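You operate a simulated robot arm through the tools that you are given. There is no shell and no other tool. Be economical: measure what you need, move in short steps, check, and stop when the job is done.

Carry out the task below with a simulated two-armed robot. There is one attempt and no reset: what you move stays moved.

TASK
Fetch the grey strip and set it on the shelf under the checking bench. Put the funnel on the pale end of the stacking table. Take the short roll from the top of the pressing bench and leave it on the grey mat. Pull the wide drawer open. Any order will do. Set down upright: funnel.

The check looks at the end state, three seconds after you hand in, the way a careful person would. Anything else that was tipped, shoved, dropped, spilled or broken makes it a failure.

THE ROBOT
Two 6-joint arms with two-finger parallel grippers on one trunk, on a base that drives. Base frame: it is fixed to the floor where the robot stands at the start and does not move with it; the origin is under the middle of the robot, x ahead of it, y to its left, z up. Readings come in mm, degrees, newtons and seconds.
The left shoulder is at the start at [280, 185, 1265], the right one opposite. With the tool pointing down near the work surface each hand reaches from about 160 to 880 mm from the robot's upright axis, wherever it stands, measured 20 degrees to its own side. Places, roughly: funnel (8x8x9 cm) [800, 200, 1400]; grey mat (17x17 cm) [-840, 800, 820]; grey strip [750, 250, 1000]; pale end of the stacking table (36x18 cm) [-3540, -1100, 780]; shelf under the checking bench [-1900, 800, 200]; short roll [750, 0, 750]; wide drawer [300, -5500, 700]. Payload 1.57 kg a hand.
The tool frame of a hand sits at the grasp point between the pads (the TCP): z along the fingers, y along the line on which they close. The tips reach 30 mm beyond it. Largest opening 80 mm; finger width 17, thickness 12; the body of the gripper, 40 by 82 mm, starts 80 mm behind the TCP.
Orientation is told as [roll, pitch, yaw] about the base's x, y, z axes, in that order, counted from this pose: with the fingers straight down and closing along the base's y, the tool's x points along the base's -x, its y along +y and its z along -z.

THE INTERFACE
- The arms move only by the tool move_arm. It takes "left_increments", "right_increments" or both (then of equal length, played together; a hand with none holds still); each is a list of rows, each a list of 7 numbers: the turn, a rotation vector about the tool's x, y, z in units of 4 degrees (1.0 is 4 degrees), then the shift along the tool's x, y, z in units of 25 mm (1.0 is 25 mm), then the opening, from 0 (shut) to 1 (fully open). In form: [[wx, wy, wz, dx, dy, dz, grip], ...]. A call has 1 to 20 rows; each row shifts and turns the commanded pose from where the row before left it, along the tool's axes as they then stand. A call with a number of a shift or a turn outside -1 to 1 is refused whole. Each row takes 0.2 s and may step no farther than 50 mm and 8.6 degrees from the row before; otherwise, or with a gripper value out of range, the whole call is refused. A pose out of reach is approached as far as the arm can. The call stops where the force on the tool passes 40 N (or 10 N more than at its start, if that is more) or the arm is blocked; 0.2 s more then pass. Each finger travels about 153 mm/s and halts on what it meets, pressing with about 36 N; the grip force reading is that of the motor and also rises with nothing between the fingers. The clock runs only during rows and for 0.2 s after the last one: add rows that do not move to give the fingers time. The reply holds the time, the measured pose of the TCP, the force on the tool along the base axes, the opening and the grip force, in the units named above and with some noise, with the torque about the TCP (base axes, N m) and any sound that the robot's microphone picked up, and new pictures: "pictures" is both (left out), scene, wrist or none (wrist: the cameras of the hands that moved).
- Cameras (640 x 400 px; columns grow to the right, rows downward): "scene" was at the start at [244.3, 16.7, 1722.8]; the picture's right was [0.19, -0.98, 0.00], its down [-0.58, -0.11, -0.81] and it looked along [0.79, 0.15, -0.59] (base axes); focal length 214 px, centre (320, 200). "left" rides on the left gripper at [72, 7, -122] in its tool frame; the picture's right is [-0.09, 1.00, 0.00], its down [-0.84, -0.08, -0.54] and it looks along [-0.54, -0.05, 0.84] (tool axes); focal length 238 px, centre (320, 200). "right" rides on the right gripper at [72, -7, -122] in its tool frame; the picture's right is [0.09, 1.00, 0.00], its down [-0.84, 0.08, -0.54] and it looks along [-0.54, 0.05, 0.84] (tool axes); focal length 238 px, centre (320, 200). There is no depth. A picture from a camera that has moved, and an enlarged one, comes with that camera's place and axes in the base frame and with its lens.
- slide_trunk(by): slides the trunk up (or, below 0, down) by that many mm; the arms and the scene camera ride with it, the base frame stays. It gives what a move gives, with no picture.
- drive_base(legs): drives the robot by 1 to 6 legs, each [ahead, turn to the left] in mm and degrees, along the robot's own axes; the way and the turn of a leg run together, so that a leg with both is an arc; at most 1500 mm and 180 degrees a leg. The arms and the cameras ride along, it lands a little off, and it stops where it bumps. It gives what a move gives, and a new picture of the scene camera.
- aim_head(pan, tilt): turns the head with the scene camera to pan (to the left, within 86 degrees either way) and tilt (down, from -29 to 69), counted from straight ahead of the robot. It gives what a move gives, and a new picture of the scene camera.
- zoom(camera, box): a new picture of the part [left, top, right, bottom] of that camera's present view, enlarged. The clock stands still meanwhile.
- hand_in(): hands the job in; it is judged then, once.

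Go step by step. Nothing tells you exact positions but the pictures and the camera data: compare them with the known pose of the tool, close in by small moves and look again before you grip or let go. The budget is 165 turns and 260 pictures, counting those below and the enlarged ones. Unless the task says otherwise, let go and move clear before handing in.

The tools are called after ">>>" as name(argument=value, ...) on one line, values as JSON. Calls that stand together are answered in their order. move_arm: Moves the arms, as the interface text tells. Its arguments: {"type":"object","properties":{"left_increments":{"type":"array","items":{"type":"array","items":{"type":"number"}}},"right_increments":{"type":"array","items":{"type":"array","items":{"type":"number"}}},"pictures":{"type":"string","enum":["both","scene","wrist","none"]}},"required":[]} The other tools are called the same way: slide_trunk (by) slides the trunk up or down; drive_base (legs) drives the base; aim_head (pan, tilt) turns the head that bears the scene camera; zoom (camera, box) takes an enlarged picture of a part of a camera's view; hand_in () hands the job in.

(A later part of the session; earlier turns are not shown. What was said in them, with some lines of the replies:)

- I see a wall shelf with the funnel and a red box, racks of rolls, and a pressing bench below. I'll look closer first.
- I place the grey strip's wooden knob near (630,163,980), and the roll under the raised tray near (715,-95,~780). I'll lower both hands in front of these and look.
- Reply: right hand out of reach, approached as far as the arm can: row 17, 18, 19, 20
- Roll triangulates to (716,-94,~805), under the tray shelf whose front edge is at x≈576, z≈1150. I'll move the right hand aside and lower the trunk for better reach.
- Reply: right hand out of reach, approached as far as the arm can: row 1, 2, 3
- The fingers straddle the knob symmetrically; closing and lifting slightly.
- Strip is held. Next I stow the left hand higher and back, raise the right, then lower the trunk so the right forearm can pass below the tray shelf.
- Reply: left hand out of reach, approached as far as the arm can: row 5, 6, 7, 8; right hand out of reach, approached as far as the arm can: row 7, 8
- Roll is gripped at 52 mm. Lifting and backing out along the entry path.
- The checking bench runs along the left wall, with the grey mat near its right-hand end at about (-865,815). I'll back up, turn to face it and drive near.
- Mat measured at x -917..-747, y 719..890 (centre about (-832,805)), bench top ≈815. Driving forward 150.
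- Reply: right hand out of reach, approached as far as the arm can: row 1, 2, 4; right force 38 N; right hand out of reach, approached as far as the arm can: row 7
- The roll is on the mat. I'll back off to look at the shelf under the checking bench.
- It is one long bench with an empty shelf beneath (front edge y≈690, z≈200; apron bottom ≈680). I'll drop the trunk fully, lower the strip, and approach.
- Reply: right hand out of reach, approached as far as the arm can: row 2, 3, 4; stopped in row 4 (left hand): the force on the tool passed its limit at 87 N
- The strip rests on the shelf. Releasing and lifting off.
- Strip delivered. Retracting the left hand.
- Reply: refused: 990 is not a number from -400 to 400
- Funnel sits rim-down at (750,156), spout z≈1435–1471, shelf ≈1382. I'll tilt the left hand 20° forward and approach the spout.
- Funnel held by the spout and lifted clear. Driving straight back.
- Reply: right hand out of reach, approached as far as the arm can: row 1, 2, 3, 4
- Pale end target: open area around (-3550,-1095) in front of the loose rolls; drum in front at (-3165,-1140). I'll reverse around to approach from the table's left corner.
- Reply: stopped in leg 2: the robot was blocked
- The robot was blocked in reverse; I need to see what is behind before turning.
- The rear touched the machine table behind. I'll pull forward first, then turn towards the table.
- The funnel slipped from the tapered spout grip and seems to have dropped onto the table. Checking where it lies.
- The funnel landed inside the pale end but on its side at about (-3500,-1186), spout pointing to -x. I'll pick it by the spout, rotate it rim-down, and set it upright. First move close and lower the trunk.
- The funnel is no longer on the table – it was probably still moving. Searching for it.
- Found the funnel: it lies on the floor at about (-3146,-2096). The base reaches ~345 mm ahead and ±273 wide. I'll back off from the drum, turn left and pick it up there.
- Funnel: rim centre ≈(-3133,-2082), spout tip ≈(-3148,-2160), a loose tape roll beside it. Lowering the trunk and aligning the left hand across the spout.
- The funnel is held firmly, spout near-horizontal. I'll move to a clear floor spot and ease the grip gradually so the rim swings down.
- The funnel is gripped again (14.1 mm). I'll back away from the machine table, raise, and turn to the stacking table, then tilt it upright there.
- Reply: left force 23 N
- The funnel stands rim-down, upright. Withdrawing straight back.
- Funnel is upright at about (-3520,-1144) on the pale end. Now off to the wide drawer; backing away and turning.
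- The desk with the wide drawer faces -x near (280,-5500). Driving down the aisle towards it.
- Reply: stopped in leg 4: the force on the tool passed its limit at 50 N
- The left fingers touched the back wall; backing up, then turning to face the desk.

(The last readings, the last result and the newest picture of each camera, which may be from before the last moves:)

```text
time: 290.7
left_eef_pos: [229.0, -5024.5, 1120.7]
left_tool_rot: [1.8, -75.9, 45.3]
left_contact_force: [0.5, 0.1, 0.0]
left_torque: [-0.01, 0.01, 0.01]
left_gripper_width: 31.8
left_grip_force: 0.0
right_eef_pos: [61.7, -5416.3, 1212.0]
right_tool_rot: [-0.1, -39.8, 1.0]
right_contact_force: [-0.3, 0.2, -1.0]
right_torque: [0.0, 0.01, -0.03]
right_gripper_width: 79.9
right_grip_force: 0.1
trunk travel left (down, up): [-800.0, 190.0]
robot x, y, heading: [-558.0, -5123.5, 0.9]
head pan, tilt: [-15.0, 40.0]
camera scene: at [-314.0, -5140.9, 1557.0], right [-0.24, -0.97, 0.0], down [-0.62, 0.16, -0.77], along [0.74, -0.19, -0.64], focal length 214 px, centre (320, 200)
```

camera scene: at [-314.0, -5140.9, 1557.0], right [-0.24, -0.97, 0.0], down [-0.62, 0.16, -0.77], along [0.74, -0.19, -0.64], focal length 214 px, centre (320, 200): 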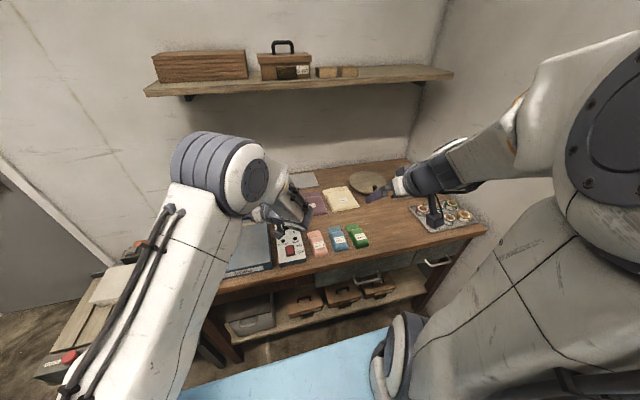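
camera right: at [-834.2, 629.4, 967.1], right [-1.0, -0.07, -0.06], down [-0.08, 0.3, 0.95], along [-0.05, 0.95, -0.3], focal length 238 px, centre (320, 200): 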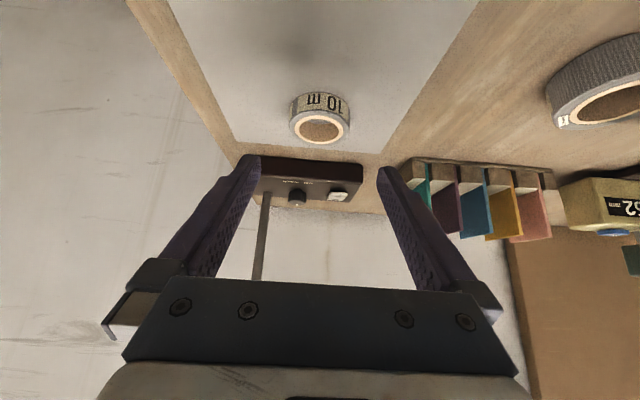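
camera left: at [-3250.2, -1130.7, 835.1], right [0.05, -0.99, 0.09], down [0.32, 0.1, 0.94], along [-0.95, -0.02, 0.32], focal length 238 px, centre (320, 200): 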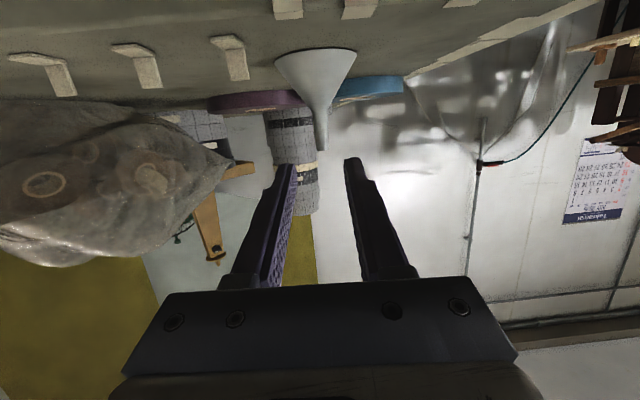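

>>> zoom(camera="scene", box=[290, 210, 490, 335])

>>> slide_trunk(by=-300)

>>> zoom(camera="scene", box=[240, 90, 520, 280])

>>> zoom(camera="right", box=[0, 0, 640, 400])

```text
3.20 times, centred on (390, 272) of scene
camera zoom: at [-314.0, -5140.9, 1557.0], right [-0.24, -0.97, 0.0], down [-0.62, 0.16, -0.77], along [0.74, -0.19, -0.64], focal length 686 px, centre (96, -32)
```

zoom: 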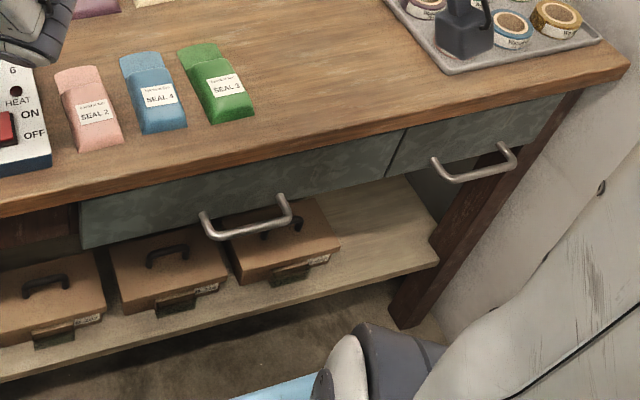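

```text
time: 292.7
left_eef_pos: [230.1, -5025.0, 924.2]
left_tool_rot: [-0.8, -77.5, 47.9]
left_contact_force: [-7.7, -0.6, 18.8]
left_torque: [-2.13, 2.32, -0.78]
left_gripper_width: 31.7
left_grip_force: 0.0
right_eef_pos: [60.7, -5416.6, 1001.2]
right_tool_rot: [0.1, -40.0, 0.9]
right_contact_force: [-0.5, 1.0, 0.4]
right_torque: [0.04, -0.01, 0.02]
right_gripper_width: 80.0
right_grip_force: 0.1
trunk travel left (down, up): [-590.0, 400.0]
robot x, y, heading: [-558.4, -5123.0, 0.7]
head pan, tilt: [-15.0, 40.0]
stopped: the force on the tool passed its limit at 86 N (the readings are from after the stop); the commanded pose is now the measured one
```

```text
2.11 times, centred on (380, 185) of scene
camera zoom: at [-315.3, -5141.0, 1347.1], right [-0.25, -0.97, 0.0], down [-0.62, 0.16, -0.77], along [0.74, -0.19, -0.64], focal length 452 px, centre (194, 232)
```

zoom: 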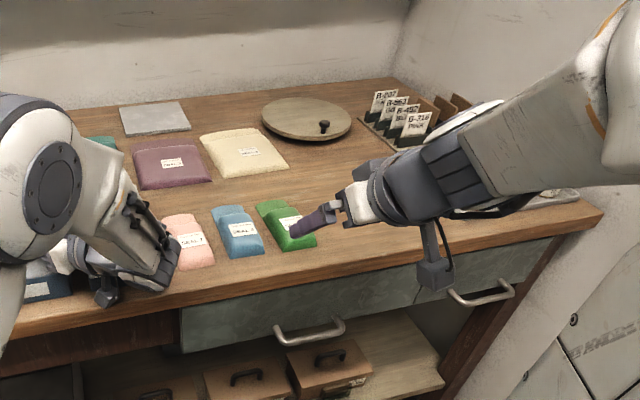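

```text
1.00 times, centred on (320, 200) of right (not enlarged: the box is as wide or as high as the picture)
camera zoom: at [-71.9, -5425.4, 1049.8], right [-0.09, 0.99, -0.06], down [0.29, 0.08, 0.95], along [0.95, 0.07, -0.3], focal length 238 px, centre (320, 200)
```

zoom: 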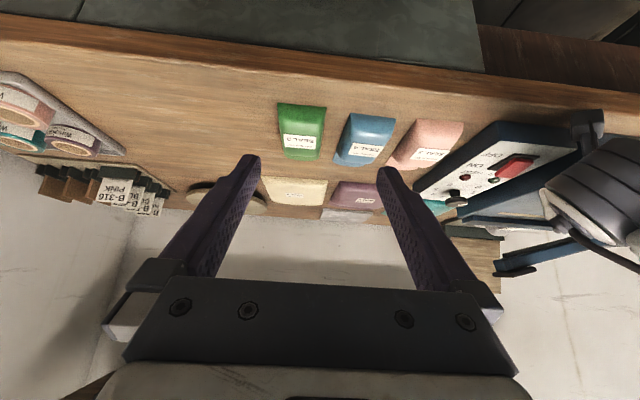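

My left hand's camera mount touched something on the desk; lifting it away immediately.

>>> move_arm(left_increments=[[0, 0, 0, -0.97, 0, -0.22, 0.4], [0, 0, 0, -0.97, 0, -0.22, 0.4], [0, 0, 0, -0.97, 0, -0.22, 0.4], [0, 0, 0, -0.97, 0, -0.22, 0.4], [0, 0, 0, -0.97, 0, -0.22, 0.4], [0, 0, 0, -0.97, 0, -0.22, 0.4], [0, 0, 0, -0.97, 0, -0.22, 0.4], [0, 0, 0, -0.97, 0, -0.22, 0.4]], pictures="scene")

>>> zoom(camera="scene", box=[120, 110, 400, 300])

```text
time: 294.5
left_eef_pos: [230.8, -5025.0, 1121.3]
left_tool_rot: [0.3, -77.1, 46.8]
left_contact_force: [0.2, -0.4, -0.7]
left_torque: [0.0, 0.01, 0.01]
left_gripper_width: 32.1
left_grip_force: 0.1
right_eef_pos: [61.7, -5416.2, 1000.7]
right_tool_rot: [0.0, -39.8, 0.9]
right_contact_force: [-0.4, -0.4, -0.1]
right_torque: [-0.03, 0.0, 0.01]
right_gripper_width: 79.9
right_grip_force: 0.0
trunk travel left (down, up): [-590.0, 400.0]
robot x, y, heading: [-554.1, -5121.3, 0.9]
head pan, tilt: [-15.0, 40.0]
camera scene: at [-313.9, -5140.9, 1347.2], right [-0.25, -0.97, 0.0], down [-0.62, 0.16, -0.77], along [0.74, -0.19, -0.64], focal length 214 px, centre (320, 200)
```

scene: 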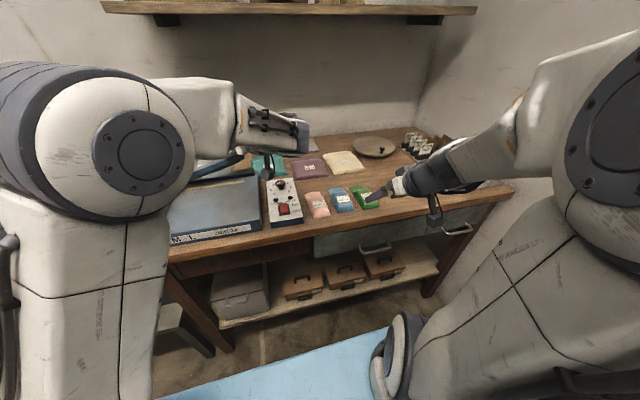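

```text
2.11 times, centred on (260, 205) of scene
camera zoom: at [-313.9, -5140.9, 1347.2], right [-0.25, -0.97, 0.0], down [-0.62, 0.16, -0.77], along [0.74, -0.19, -0.64], focal length 452 px, centre (446, 190)
```

zoom: 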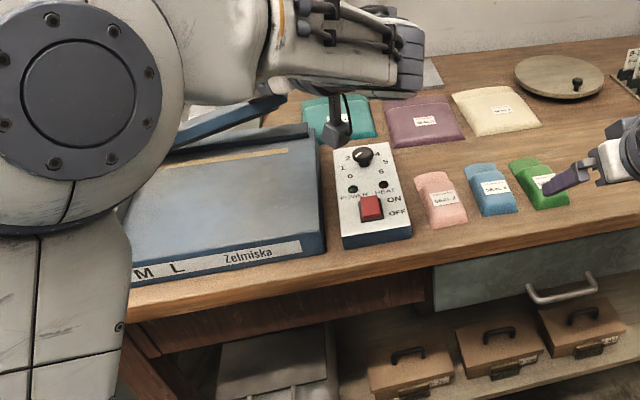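

>>> drive_base(legs=[[-100, 0]])

>>> move_arm(right_increments=[[0, -1, 0, 0.473, -0.1, 0.839, 1], [0, -1, 0, 0.53, -0.1, 0.804, 1], [0, -1, 0, 0.585, -0.1, 0.765, 1], [0, -1, 0, 0.637, -0.1, 0.723, 1], [0, -1, 0, 0.686, -0.1, 0.676, 1], [0, -1, 0, 0.732, -0.1, 0.626, 1], [0, -1, 0, 0.774, -0.1, 0.575, 1], [0, -1, 0, 0.812, -0.1, 0.519, 1], [0, -1, 0, 0.845, -0.1, 0.461, 1], [0, -1, 0, 0.876, -0.1, 0.401, 1], [0, -1, 0, 0.901, -0.1, 0.339, 1]])

```text
time: 295.6
left_eef_pos: [130.5, -5026.2, 1122.0]
left_tool_rot: [0.0, -77.2, 46.9]
left_contact_force: [0.1, -0.8, -0.2]
left_torque: [0.03, -0.06, -0.01]
left_gripper_width: 31.9
left_grip_force: 0.0
right_eef_pos: [-39.6, -5418.8, 1000.4]
right_tool_rot: [-0.1, -39.7, 0.9]
right_contact_force: [-0.4, -0.3, 0.1]
right_torque: [0.01, -0.03, -0.01]
right_gripper_width: 80.0
right_grip_force: 0.1
trunk travel left (down, up): [-590.0, 400.0]
robot x, y, heading: [-651.5, -5121.3, 0.7]
head pan, tilt: [-15.0, 40.0]
camera scene: at [-414.7, -5142.7, 1347.1], right [-0.25, -0.97, 0.0], down [-0.62, 0.16, -0.77], along [0.74, -0.19, -0.64], focal length 214 px, centre (320, 200)
```

scene: 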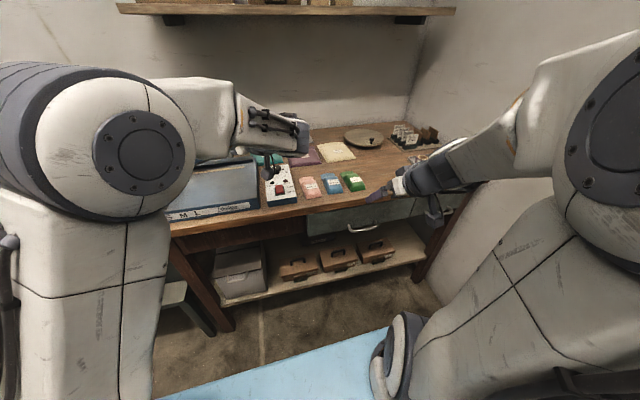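

```text
time: 298.0
left_eef_pos: [128.7, -5027.4, 1121.6]
left_tool_rot: [-0.1, -77.3, 46.9]
left_contact_force: [0.1, 0.6, -1.0]
left_torque: [-0.02, 0.01, -0.01]
left_gripper_width: 31.9
left_grip_force: 0.0
right_eef_pos: [83.5, -5541.2, 902.3]
right_tool_rot: [4.0, -83.7, -2.8]
right_contact_force: [0.7, 0.1, 0.2]
right_torque: [-0.02, 0.0, -0.01]
right_gripper_width: 80.0
right_grip_force: 0.1
right hand out of reach, approached as far as the arm can: row 2, 3, 4, 5, 6, 7, 8, 9, 10, 11
trunk travel left (down, up): [-590.0, 400.0]
robot x, y, heading: [-652.0, -5122.6, 0.8]
head pan, tilt: [-15.0, 40.0]
camera scene: at [-415.2, -5142.6, 1347.3], right [-0.25, -0.97, 0.0], down [-0.62, 0.16, -0.77], along [0.74, -0.19, -0.64], focal length 214 px, centre (320, 200)
camera right: at [-45.0, -5550.4, 844.6], right [-0.03, 1.0, -0.08], down [-0.45, 0.06, 0.89], along [0.89, 0.06, 0.44], focal length 238 px, centre (320, 200)
```

scene: 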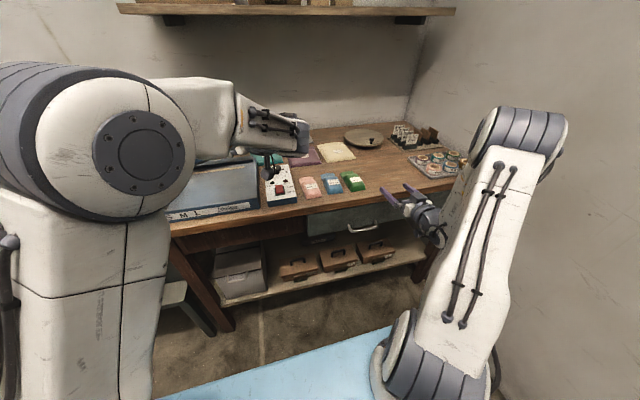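
right: 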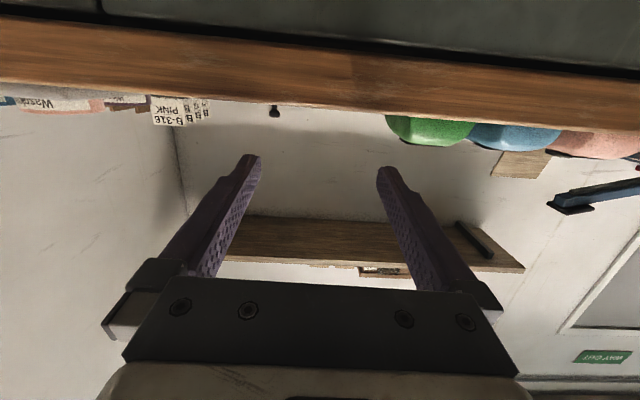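

>>> drive_base(legs=[[-200, 0]])

>>> slide_trunk(by=-150)

>>> move_arm(right_increments=[[0, 0, 1, 0, 0, 0, 1], [0, 0, 1, 0, 0, 0, 1], [0, 0, 1, 0, 0, 0, 1], [0, 0, 1, 0, 0, 0, 1], [0, 0, 1, 0, 0, 0, 1], [0, 0, 1, 0, 0, 0, 1], [0, 0, 1, 0, 0, 0, 1], [0, 0, 1, 0, 0, 0, 1], [0, 0, 1, 0, 0, 0, 1], [0, 0, 1, 0, 0, 0, 1], [0, 0, 1, 0, 0, 0, 1], [0, 0, 1, 0, 0, 0, 1], [0, 0, 1, 0, 0, 0, 1], [0, 0, 1, 0, 0, 0, 1], [0, 0, 1, 0, 0, 0, 1], [0, 0, 1, 0, 0, 0, 1], [0, 0, 1, 0, 0, 0, 1], [0, 0, 1, 0, 0, 0, 1], [0, 0, 1, 0, 0, 0, 1], [0, 0, 1, 0, 0, 0, 1]])

```text
time: 299.7
left_eef_pos: [-82.0, -5028.4, 1121.1]
left_tool_rot: [0.1, -77.1, 47.2]
left_contact_force: [-0.5, 0.0, 0.1]
left_torque: [0.02, -0.01, 0.03]
left_gripper_width: 31.9
left_grip_force: 0.1
right_eef_pos: [-125.4, -5542.3, 900.6]
right_tool_rot: [4.1, -83.6, -2.8]
right_contact_force: [-1.0, -0.3, -0.2]
right_torque: [0.0, 0.04, -0.01]
right_gripper_width: 80.0
right_grip_force: 0.1
trunk travel left (down, up): [-590.0, 400.0]
robot x, y, heading: [-873.6, -5127.3, 1.0]
head pan, tilt: [-15.0, 40.0]
camera scene: at [-625.8, -5144.9, 1347.1], right [-0.24, -0.97, 0.0], down [-0.62, 0.16, -0.77], along [0.74, -0.19, -0.64], focal length 214 px, centre (320, 200)
```

scene: 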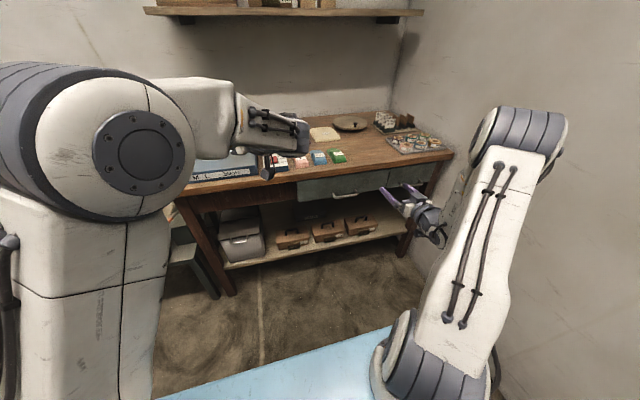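

```text
time: 301.4
left_eef_pos: [-82.3, -5027.7, 971.2]
left_tool_rot: [0.1, -77.1, 47.1]
left_contact_force: [0.2, 0.5, 0.6]
left_torque: [-0.01, 0.0, 0.0]
left_gripper_width: 32.0
left_grip_force: 0.0
right_eef_pos: [-126.2, -5542.5, 752.0]
right_tool_rot: [4.1, -83.5, -2.8]
right_contact_force: [0.6, 0.2, -0.2]
right_torque: [-0.01, 0.01, 0.01]
right_gripper_width: 80.0
right_grip_force: 0.0
trunk travel left (down, up): [-440.0, 550.0]
robot x, y, heading: [-865.7, -5125.0, 0.8]
head pan, tilt: [-15.0, 40.0]
```

```text
time: 305.6
left_eef_pos: [-82.4, -5028.9, 971.3]
left_tool_rot: [0.1, -77.3, 47.1]
left_contact_force: [-0.8, 0.3, 0.5]
left_torque: [0.01, -0.01, -0.01]
left_gripper_width: 32.0
left_grip_force: 0.0
right_eef_pos: [-125.9, -5542.6, 751.7]
right_tool_rot: [83.5, -9.5, -87.6]
right_contact_force: [0.0, 0.0, -0.3]
right_torque: [0.02, 0.04, 0.01]
right_gripper_width: 80.0
right_grip_force: 0.1
trunk travel left (down, up): [-440.0, 550.0]
robot x, y, heading: [-868.9, -5127.4, 0.9]
head pan, tilt: [-15.0, 40.0]
camera scene: at [-626.0, -5144.9, 1197.2], right [-0.24, -0.97, 0.0], down [-0.62, 0.16, -0.77], along [0.74, -0.19, -0.64], focal length 214 px, centre (320, 200)
camera right: at [-250.3, -5475.0, 748.2], right [0.1, 0.26, 0.96], down [-0.5, -0.82, 0.27], along [0.86, -0.5, 0.04], focal length 238 px, centre (320, 200)
```

scene: 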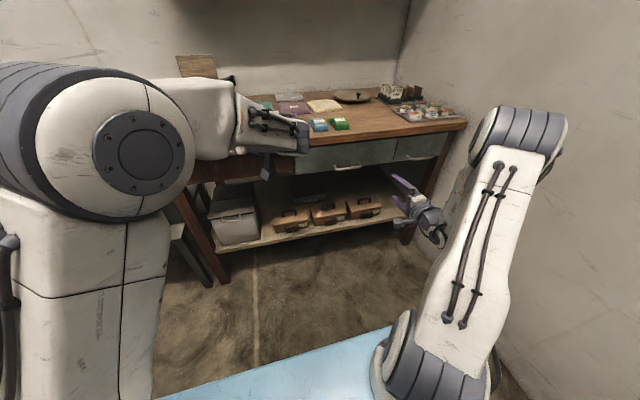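
right: 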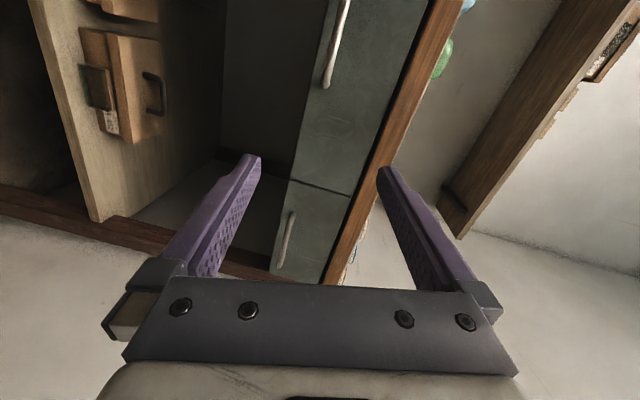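

>>> move_arm(right_increments=[[0, 0, 1, 0, 0, 0, 1], [0, 0, 1, 0, 0, 0, 1], [0, 0, 0.5, 0, 0, 0, 1], [0, 0, 0, 0.97, 0, 0, 1], [0, 0, 0, 0.97, 0, 0, 1], [0, 0, 0, 0.97, 0, 0, 1], [0, 0, 0, 0.97, 0.08, 0, 1], [0, 0, 0, 0, 0, 0.99, 1], [0, 0, 0, 0, 0, 0.99, 1], [0, 0, 0, 0, 0, 0.99, 1], [0, 0, 0, 0, 0, 0.99, 1]])

```text
time: 308.0
left_eef_pos: [-81.4, -5028.1, 970.6]
left_tool_rot: [0.1, -77.2, 47.1]
left_contact_force: [0.9, -0.6, 0.2]
left_torque: [0.0, -0.01, 0.0]
left_gripper_width: 32.1
left_grip_force: 0.1
right_eef_pos: [-27.5, -5444.7, 743.5]
right_tool_rot: [83.6, 0.6, -88.8]
right_contact_force: [-0.1, -0.4, -0.8]
right_torque: [-0.01, -0.02, 0.02]
right_gripper_width: 80.0
right_grip_force: 0.1
trunk travel left (down, up): [-440.0, 550.0]
robot x, y, heading: [-865.1, -5126.8, 0.6]
head pan, tilt: [-15.0, 40.0]
camera scene: at [-626.2, -5144.9, 1197.2], right [-0.25, -0.97, 0.0], down [-0.62, 0.16, -0.77], along [0.74, -0.19, -0.64], focal length 214 px, centre (320, 200)
camera right: at [-151.0, -5376.1, 752.3], right [0.11, 0.09, 0.99], down [-0.51, -0.85, 0.13], along [0.85, -0.52, -0.05], focal length 238 px, centre (320, 200)
```

scene: 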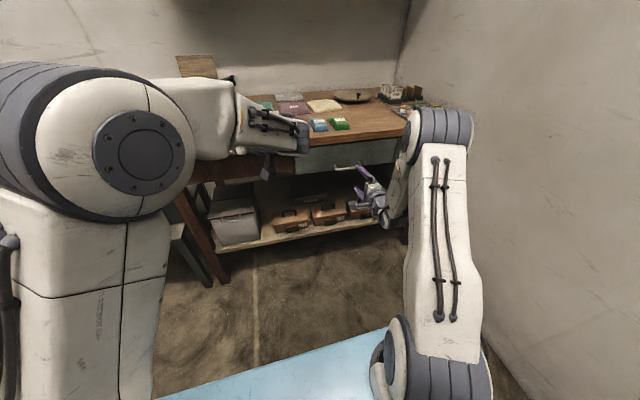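
right: 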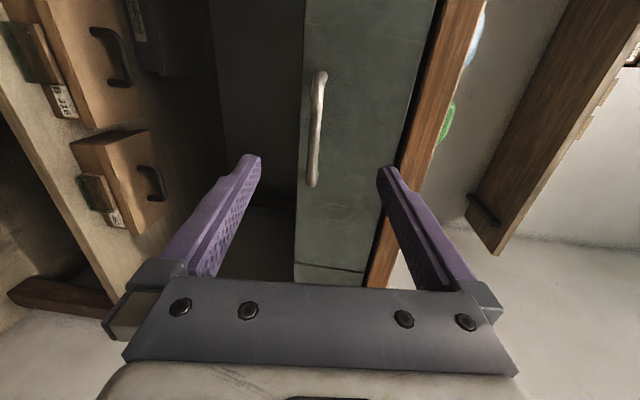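

>>> move_arm(right_increments=[[0, 0, 0, 0, 0, 0.9, 0.7], [0, 0, 0, 0, 0, 0.9, 0.7], [0, 0, 0, 0, 0, 0.9, 0.7], [0, 0, 0, 0, 0, 0.9, 0.7], [0, 0, 0, 0, 0, 0.6, 0.7]])

```text
time: 309.2
left_eef_pos: [-81.0, -5028.2, 970.8]
left_tool_rot: [0.0, -77.1, 47.1]
left_contact_force: [0.3, 0.8, 0.1]
left_torque: [-0.01, -0.02, 0.02]
left_gripper_width: 32.2
left_grip_force: 0.1
right_eef_pos: [73.2, -5441.4, 732.4]
right_tool_rot: [83.6, 0.5, -88.8]
right_contact_force: [-0.7, -0.8, 0.6]
right_torque: [-0.01, 0.03, 0.0]
right_gripper_width: 56.0
right_grip_force: 0.0
trunk travel left (down, up): [-440.0, 550.0]
robot x, y, heading: [-864.8, -5127.2, 1.1]
head pan, tilt: [-15.0, 40.0]
camera scene: at [-626.1, -5144.9, 1197.2], right [-0.25, -0.97, 0.0], down [-0.62, 0.16, -0.77], along [0.74, -0.19, -0.64], focal length 214 px, centre (320, 200)
camera right: at [-49.4, -5372.3, 740.7], right [0.11, 0.09, 0.99], down [-0.51, -0.85, 0.13], along [0.85, -0.52, -0.05], focal length 238 px, centre (320, 200)
```

scene: 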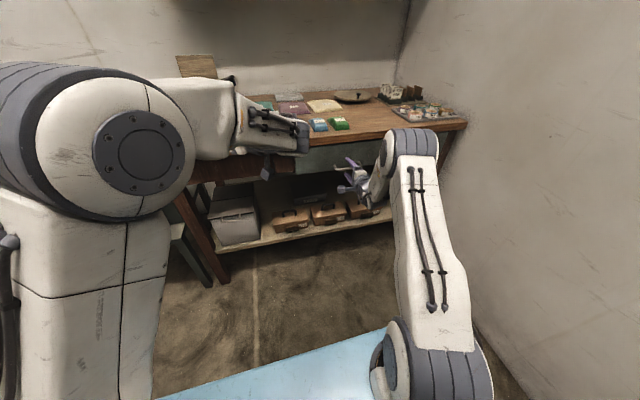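
right: 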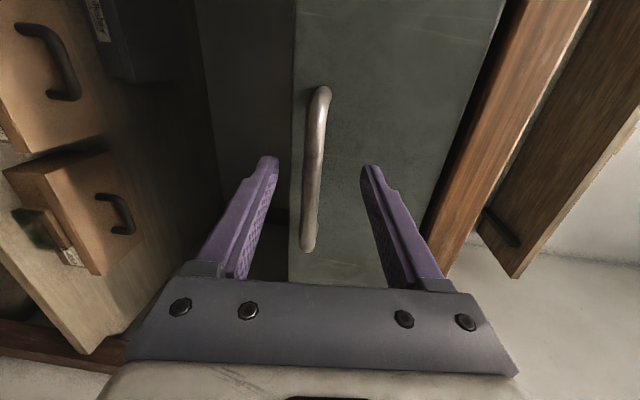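

>>> move_arm(right_increments=[[0, 0, 0, 0, 0, 0.4, 0.7], [0, 0, 0, 0, 0, 0.4, 0.7], [0, 0, 0, 0, 0, 0, 0.3], [0, 0, 0, 0, 0, 0, 0], [0, 0, 0, 0, 0, 0, 0], [0, 0, 0, 0, 0, 0, 0]], pictures="wrist")

```text
time: 310.0
left_eef_pos: [-82.5, -5029.5, 973.4]
left_tool_rot: [-0.1, -77.2, 47.2]
left_contact_force: [0.1, 0.8, 0.0]
left_torque: [0.0, 0.0, 0.01]
left_gripper_width: 32.0
left_grip_force: 0.1
right_eef_pos: [93.0, -5440.6, 737.7]
right_tool_rot: [84.6, 0.2, -88.6]
right_contact_force: [-28.8, 6.2, 9.3]
right_torque: [-0.23, -1.23, 0.03]
right_gripper_width: 38.3
right_grip_force: 8.5
trunk travel left (down, up): [-440.0, 550.0]
robot x, y, heading: [-868.7, -5126.5, 0.7]
head pan, tilt: [-15.0, 40.0]
stopped in row 3 (right hand): the force on the tool passed its limit at 45 N (the readings are from after the stop); the commanded pose is now the measured one
camera right: at [-31.2, -5371.8, 744.1], right [0.09, 0.09, 0.99], down [-0.51, -0.85, 0.12], along [0.85, -0.52, -0.03], focal length 238 px, centre (320, 200)
```

right: 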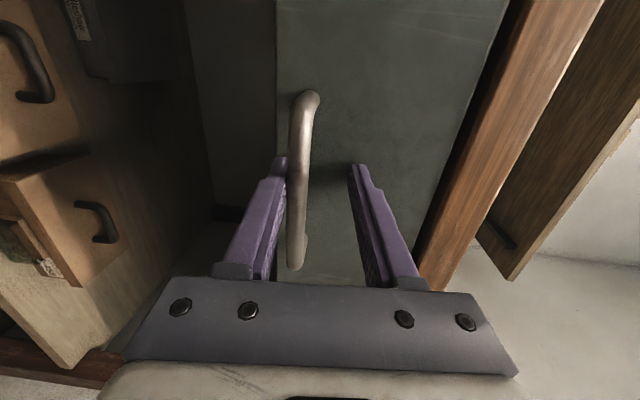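

>>> move_arm(right_increments=[[0, 0, 0, 0, 0, -0.3, 0.6], [0, 0, 0, 0, -0.35, 0, 0.5], [0, 0, 0, 0, 0, 0, 0.3], [0, 0, 0, 0, 0, 0, 0], [0, 0, 0, 0, 0, 0, 0], [0, 0, 0, 0, 0, 0, 0]], pictures="wrist")

```text
time: 311.4
left_eef_pos: [-81.1, -5028.2, 971.8]
left_tool_rot: [0.1, -77.1, 47.0]
left_contact_force: [0.2, 0.7, -0.1]
left_torque: [-0.04, 0.01, -0.04]
left_gripper_width: 32.1
left_grip_force: 0.0
right_eef_pos: [85.0, -5439.6, 726.7]
right_tool_rot: [84.2, 0.2, -88.8]
right_contact_force: [-0.5, 0.1, -6.6]
right_torque: [-0.21, 0.04, -0.16]
right_gripper_width: 11.8
right_grip_force: 28.6
trunk travel left (down, up): [-440.0, 550.0]
robot x, y, heading: [-865.7, -5127.5, 0.9]
head pan, tilt: [-15.0, 40.0]
camera right: at [-38.4, -5371.3, 732.7], right [0.1, 0.09, 0.99], down [-0.51, -0.85, 0.13], along [0.85, -0.52, -0.04], focal length 238 px, centre (320, 200)
```

right: 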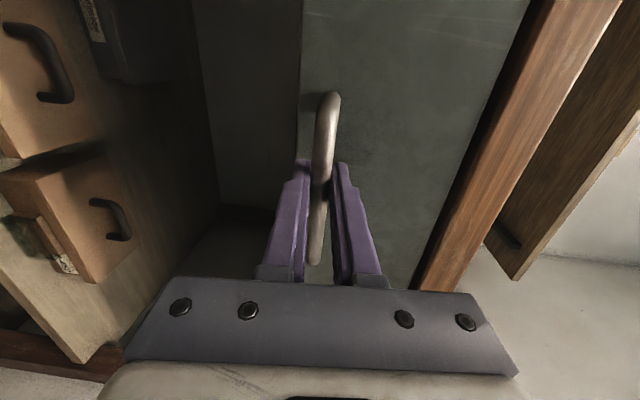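

Gripping the bar firmly. Pulling the drawer out.

>>> move_arm(right_increments=[[0, 0, 0, 0, -0.05, -0.4, 0], [0, 0, 0, 0, -0.07, -0.6, 0], [0, 0, 0, 0, -0.07, -0.6, 0], [0, 0, 0, 0, -0.07, -0.6, 0], [0, 0, 0, 0, -0.07, -0.6, 0], [0, 0, 0, 0, -0.07, -0.6, 0], [0, 0, 0, 0, -0.07, -0.6, 0], [0, 0, 0, 0, -0.07, -0.6, 0], [0, 0, 0, 0, -0.07, -0.6, 0], [0, 0, 0, 0, -0.07, -0.6, 0], [0, 0, 0, 0, -0.07, -0.6, 0], [0, 0, 0, 0, -0.07, -0.6, 0]])

```text
time: 314.0
left_eef_pos: [-81.8, -5027.9, 972.8]
left_tool_rot: [-0.1, -77.2, 47.3]
left_contact_force: [0.0, -0.1, 0.7]
left_torque: [0.01, 0.01, 0.01]
left_gripper_width: 32.1
left_grip_force: 0.0
right_eef_pos: [-89.6, -5441.2, 725.5]
right_tool_rot: [84.4, 0.3, -87.9]
right_contact_force: [0.4, 29.7, -1.6]
right_torque: [-0.09, 0.03, 0.06]
right_gripper_width: 11.5
right_grip_force: 29.2
trunk travel left (down, up): [-440.0, 550.0]
robot x, y, heading: [-868.6, -5125.7, 0.6]
head pan, tilt: [-15.0, 40.0]
camera scene: at [-626.2, -5143.8, 1197.3], right [-0.25, -0.97, 0.0], down [-0.62, 0.16, -0.77], along [0.74, -0.19, -0.64], focal length 214 px, centre (320, 200)
camera right: at [-214.4, -5373.6, 732.1], right [0.09, 0.09, 0.99], down [-0.5, -0.86, 0.13], along [0.86, -0.51, -0.04], focal length 238 px, centre (320, 200)
```

scene: 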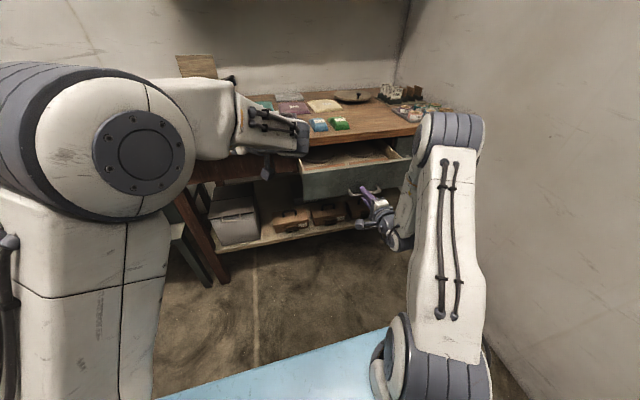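
right: 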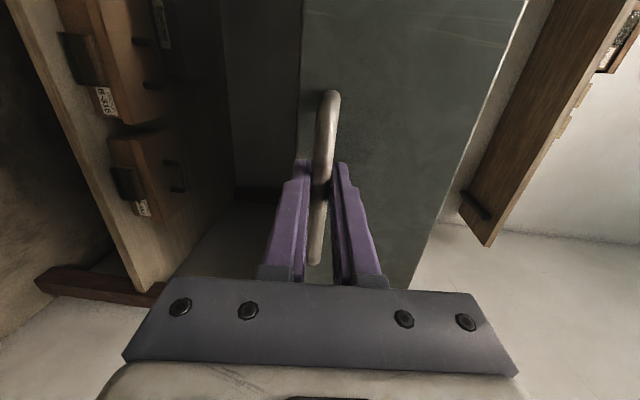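

>>> move_arm(right_increments=[[0, 0, 0, 0.12, 0, 0, 0], [0, 0, 0, 0.02, -0.07, -0.6, 0], [0, 0, 0, 0.02, -0.07, -0.6, 0], [0, 0, 0, 0.02, -0.07, -0.6, 0], [0, 0, 0, 0.02, -0.07, -0.6, 0], [0, 0, 0, 0.02, -0.07, -0.6, 0]], pictures="scene")

>>> zoom(camera="scene", box=[250, 80, 470, 240])

```text
time: 315.4
left_eef_pos: [-82.3, -5028.5, 972.0]
left_tool_rot: [-0.1, -77.3, 47.2]
left_contact_force: [-0.3, 0.2, -0.1]
left_torque: [0.03, 0.0, 0.0]
left_gripper_width: 32.0
left_grip_force: 0.0
right_eef_pos: [-168.5, -5441.5, 726.1]
right_tool_rot: [84.6, 0.2, -88.8]
right_contact_force: [1.5, 8.3, 14.9]
right_torque: [0.02, -0.05, 0.55]
right_gripper_width: 11.8
right_grip_force: 28.5
trunk travel left (down, up): [-440.0, 550.0]
robot x, y, heading: [-868.5, -5126.2, 0.8]
head pan, tilt: [-15.0, 40.0]
camera scene: at [-626.8, -5144.3, 1197.5], right [-0.25, -0.97, 0.0], down [-0.62, 0.16, -0.77], along [0.74, -0.19, -0.64], focal length 214 px, centre (320, 200)
```

scene: 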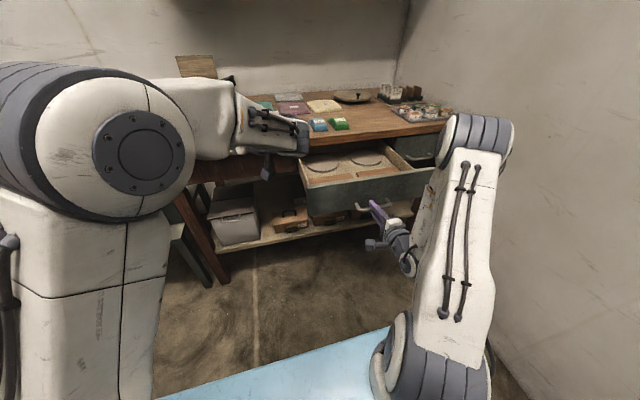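

```text
2.50 times, centred on (360, 160) of scene
camera zoom: at [-626.8, -5144.3, 1197.5], right [-0.25, -0.97, 0.0], down [-0.62, 0.16, -0.77], along [0.74, -0.19, -0.64], focal length 536 px, centre (220, 300)
```

zoom: 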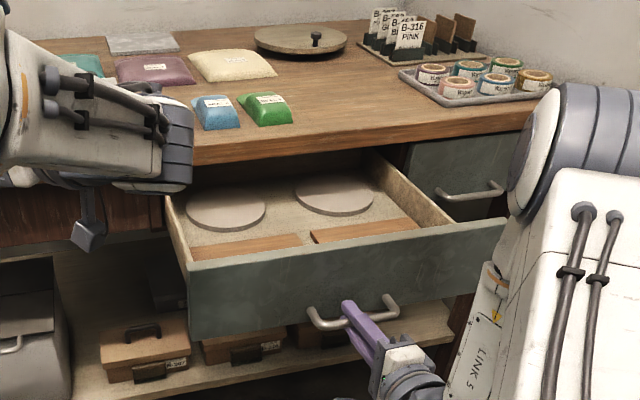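

>>> move_arm(right_increments=[[0, 0, 0, 0.02, -0.07, -0.6, 0], [0, 0, 0, 0.02, -0.07, -0.6, 0], [0, 0, 0, 0.02, -0.07, -0.6, 0], [0, 0, 0, 0.02, -0.07, -0.6, 0]], pictures="none")

```text
time: 315.9
left_eef_pos: [-82.4, -5028.4, 972.4]
left_tool_rot: [0.0, -77.2, 47.0]
left_contact_force: [-0.2, 0.0, -0.2]
left_torque: [0.01, -0.01, -0.01]
left_gripper_width: 32.0
left_grip_force: 0.0
right_eef_pos: [-183.2, -5442.2, 725.5]
right_tool_rot: [85.5, 0.2, -88.1]
right_contact_force: [0.6, 3.9, 9.7]
right_torque: [0.06, -0.17, 0.04]
right_gripper_width: 12.2
right_grip_force: 29.0
right hand out of reach, approached as far as the arm can: row 2
trunk travel left (down, up): [-440.0, 550.0]
robot x, y, heading: [-869.1, -5128.7, 0.8]
head pan, tilt: [-15.0, 40.0]
stopped in row 2 (right hand): the force on the tool passed its limit at 46 N (the readings are from after the stop); the commanded pose is now the measured one
```

>>> drive_base(legs=[[-60, 0]])

```text
time: 316.9
left_eef_pos: [-141.9, -5028.2, 972.0]
left_tool_rot: [-0.2, -77.2, 47.2]
left_contact_force: [0.0, 0.3, -0.1]
left_torque: [0.03, 0.01, 0.0]
left_gripper_width: 32.1
left_grip_force: 0.1
right_eef_pos: [-244.1, -5440.9, 724.8]
right_tool_rot: [85.4, 0.2, -88.0]
right_contact_force: [1.5, 18.1, 19.1]
right_torque: [-0.08, -0.08, -0.33]
right_gripper_width: 11.8
right_grip_force: 29.5
trunk travel left (down, up): [-440.0, 550.0]
robot x, y, heading: [-930.7, -5130.1, 0.9]
head pan, tilt: [-15.0, 40.0]
camera scene: at [-686.9, -5144.5, 1197.5], right [-0.25, -0.97, 0.0], down [-0.62, 0.16, -0.77], along [0.74, -0.19, -0.64], focal length 214 px, centre (320, 200)
```

scene: 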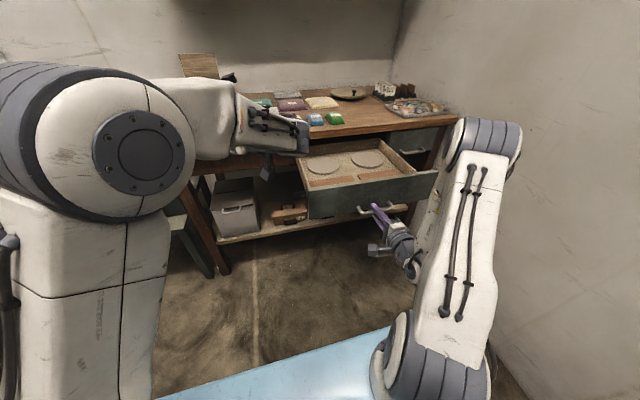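

The drawer is about 33 cm open. Releasing and backing clear.

>>> move_arm(right_increments=[[0, 0, 0, 0, 0, 0, 0.3], [0, 0, 0, 0, 0, 0, 0.7], [0, 0, 0, 0, 0, 0, 0.7], [0, 0, 0, 0, 0, 0, 0.7]], pictures="wrist")

>>> drive_base(legs=[[-250, 0]])

>>> zoom(camera="scene", box=[180, 60, 480, 260])

```text
time: 317.9
left_eef_pos: [-142.4, -5028.9, 971.6]
left_tool_rot: [0.0, -77.2, 47.1]
left_contact_force: [-1.1, -0.1, -0.6]
left_torque: [-0.03, -0.05, 0.02]
left_gripper_width: 32.0
left_grip_force: 0.0
right_eef_pos: [-243.6, -5442.6, 724.3]
right_tool_rot: [85.3, 0.3, -88.0]
right_contact_force: [-0.3, 0.4, -0.4]
right_torque: [0.0, 0.04, 0.01]
right_gripper_width: 56.1
right_grip_force: 0.0
trunk travel left (down, up): [-440.0, 550.0]
robot x, y, heading: [-929.0, -5127.2, 0.9]
head pan, tilt: [-15.0, 40.0]
camera right: at [-368.2, -5374.4, 729.2], right [0.08, 0.09, 0.99], down [-0.5, -0.86, 0.12], along [0.86, -0.51, -0.02], focal length 238 px, centre (320, 200)
```

right: 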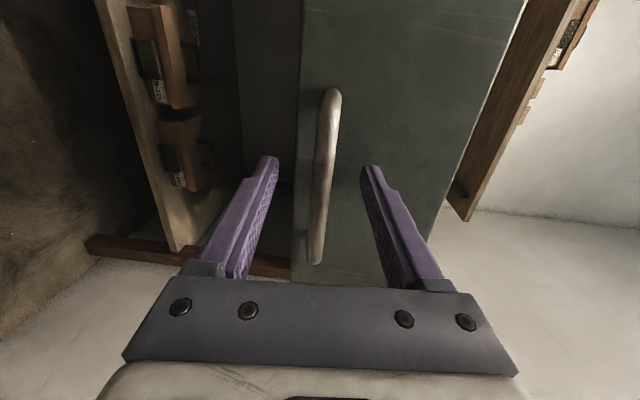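

```text
time: 319.7
left_eef_pos: [-395.0, -5034.7, 971.2]
left_tool_rot: [0.1, -77.3, 46.8]
left_contact_force: [0.3, -0.2, -0.5]
left_torque: [0.01, 0.01, 0.05]
left_gripper_width: 31.9
left_grip_force: 0.1
right_eef_pos: [-498.9, -5447.2, 723.9]
right_tool_rot: [85.2, 0.3, -88.3]
right_contact_force: [0.3, 0.6, -1.1]
right_torque: [0.01, -0.03, -0.02]
right_gripper_width: 55.9
right_grip_force: 0.1
trunk travel left (down, up): [-440.0, 550.0]
robot x, y, heading: [-1178.9, -5129.3, 0.7]
head pan, tilt: [-15.0, 40.0]
camera scene: at [-939.3, -5149.3, 1197.2], right [-0.25, -0.97, 0.0], down [-0.62, 0.16, -0.77], along [0.74, -0.19, -0.64], focal length 214 px, centre (320, 200)
```

scene: 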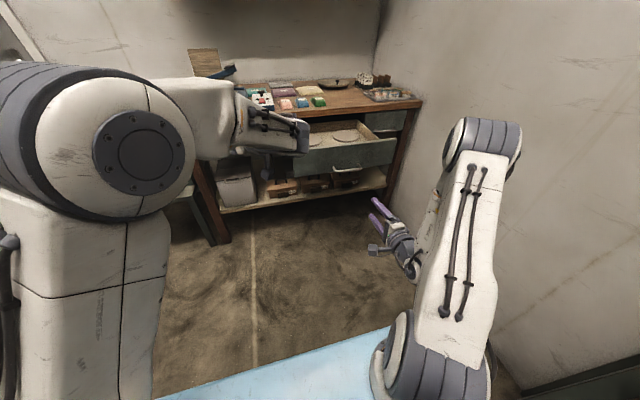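

```text
2.00 times, centred on (330, 160) of scene
camera zoom: at [-939.3, -5149.3, 1197.2], right [-0.25, -0.97, 0.0], down [-0.62, 0.16, -0.77], along [0.74, -0.19, -0.64], focal length 429 px, centre (300, 280)
```

zoom: 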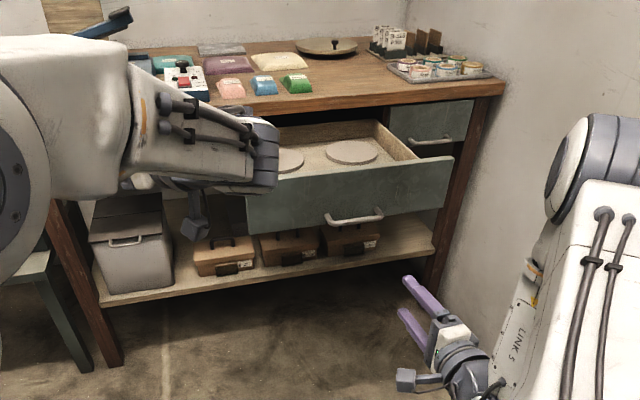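

The four jobs look done: the roll is on the mat, the strip is on the shelf, the funnel stands upright on the stacking table, and the drawer is open with both hands clear. Handing in.

>>> hand_in()

```text
The job is handed in.
```

I've handed the job in, with all four parts done as far as the pictures show.

- **Grey strip:** it lies flat on the shelf under the checking bench, near (-1368, 765).
- **Funnel:** it stands upright, rim down, at about (-3520, -1144). I judged the pale end from your coordinates because I couldn't see a clearly paler patch on the stacking table.
- **Short roll:** it sits on the grey mat, near its middle.
- **Wide drawer:** it is pulled open about 33 cm.

Several things went wrong on the way, and any of them could count against the result:

- **Funnel dropped:** it slipped out of the left hand onto the stacking table and ended up on the floor. It slipped once more from low down while I was picking it up. I saw no damage in the pictures, but I didn't inspect it closely.
- **Robot blocked:** while reversing near the machine table, the robot hit something behind it. I never identified what it was or checked whether it moved.
- **Desk contact:** the left hand pressed on something on the drawer desk, with a peak of 86 N. Everything there looked in place afterwards.
- **Wall contact:** the left fingers touched the back wall, with a peak of 50 N.
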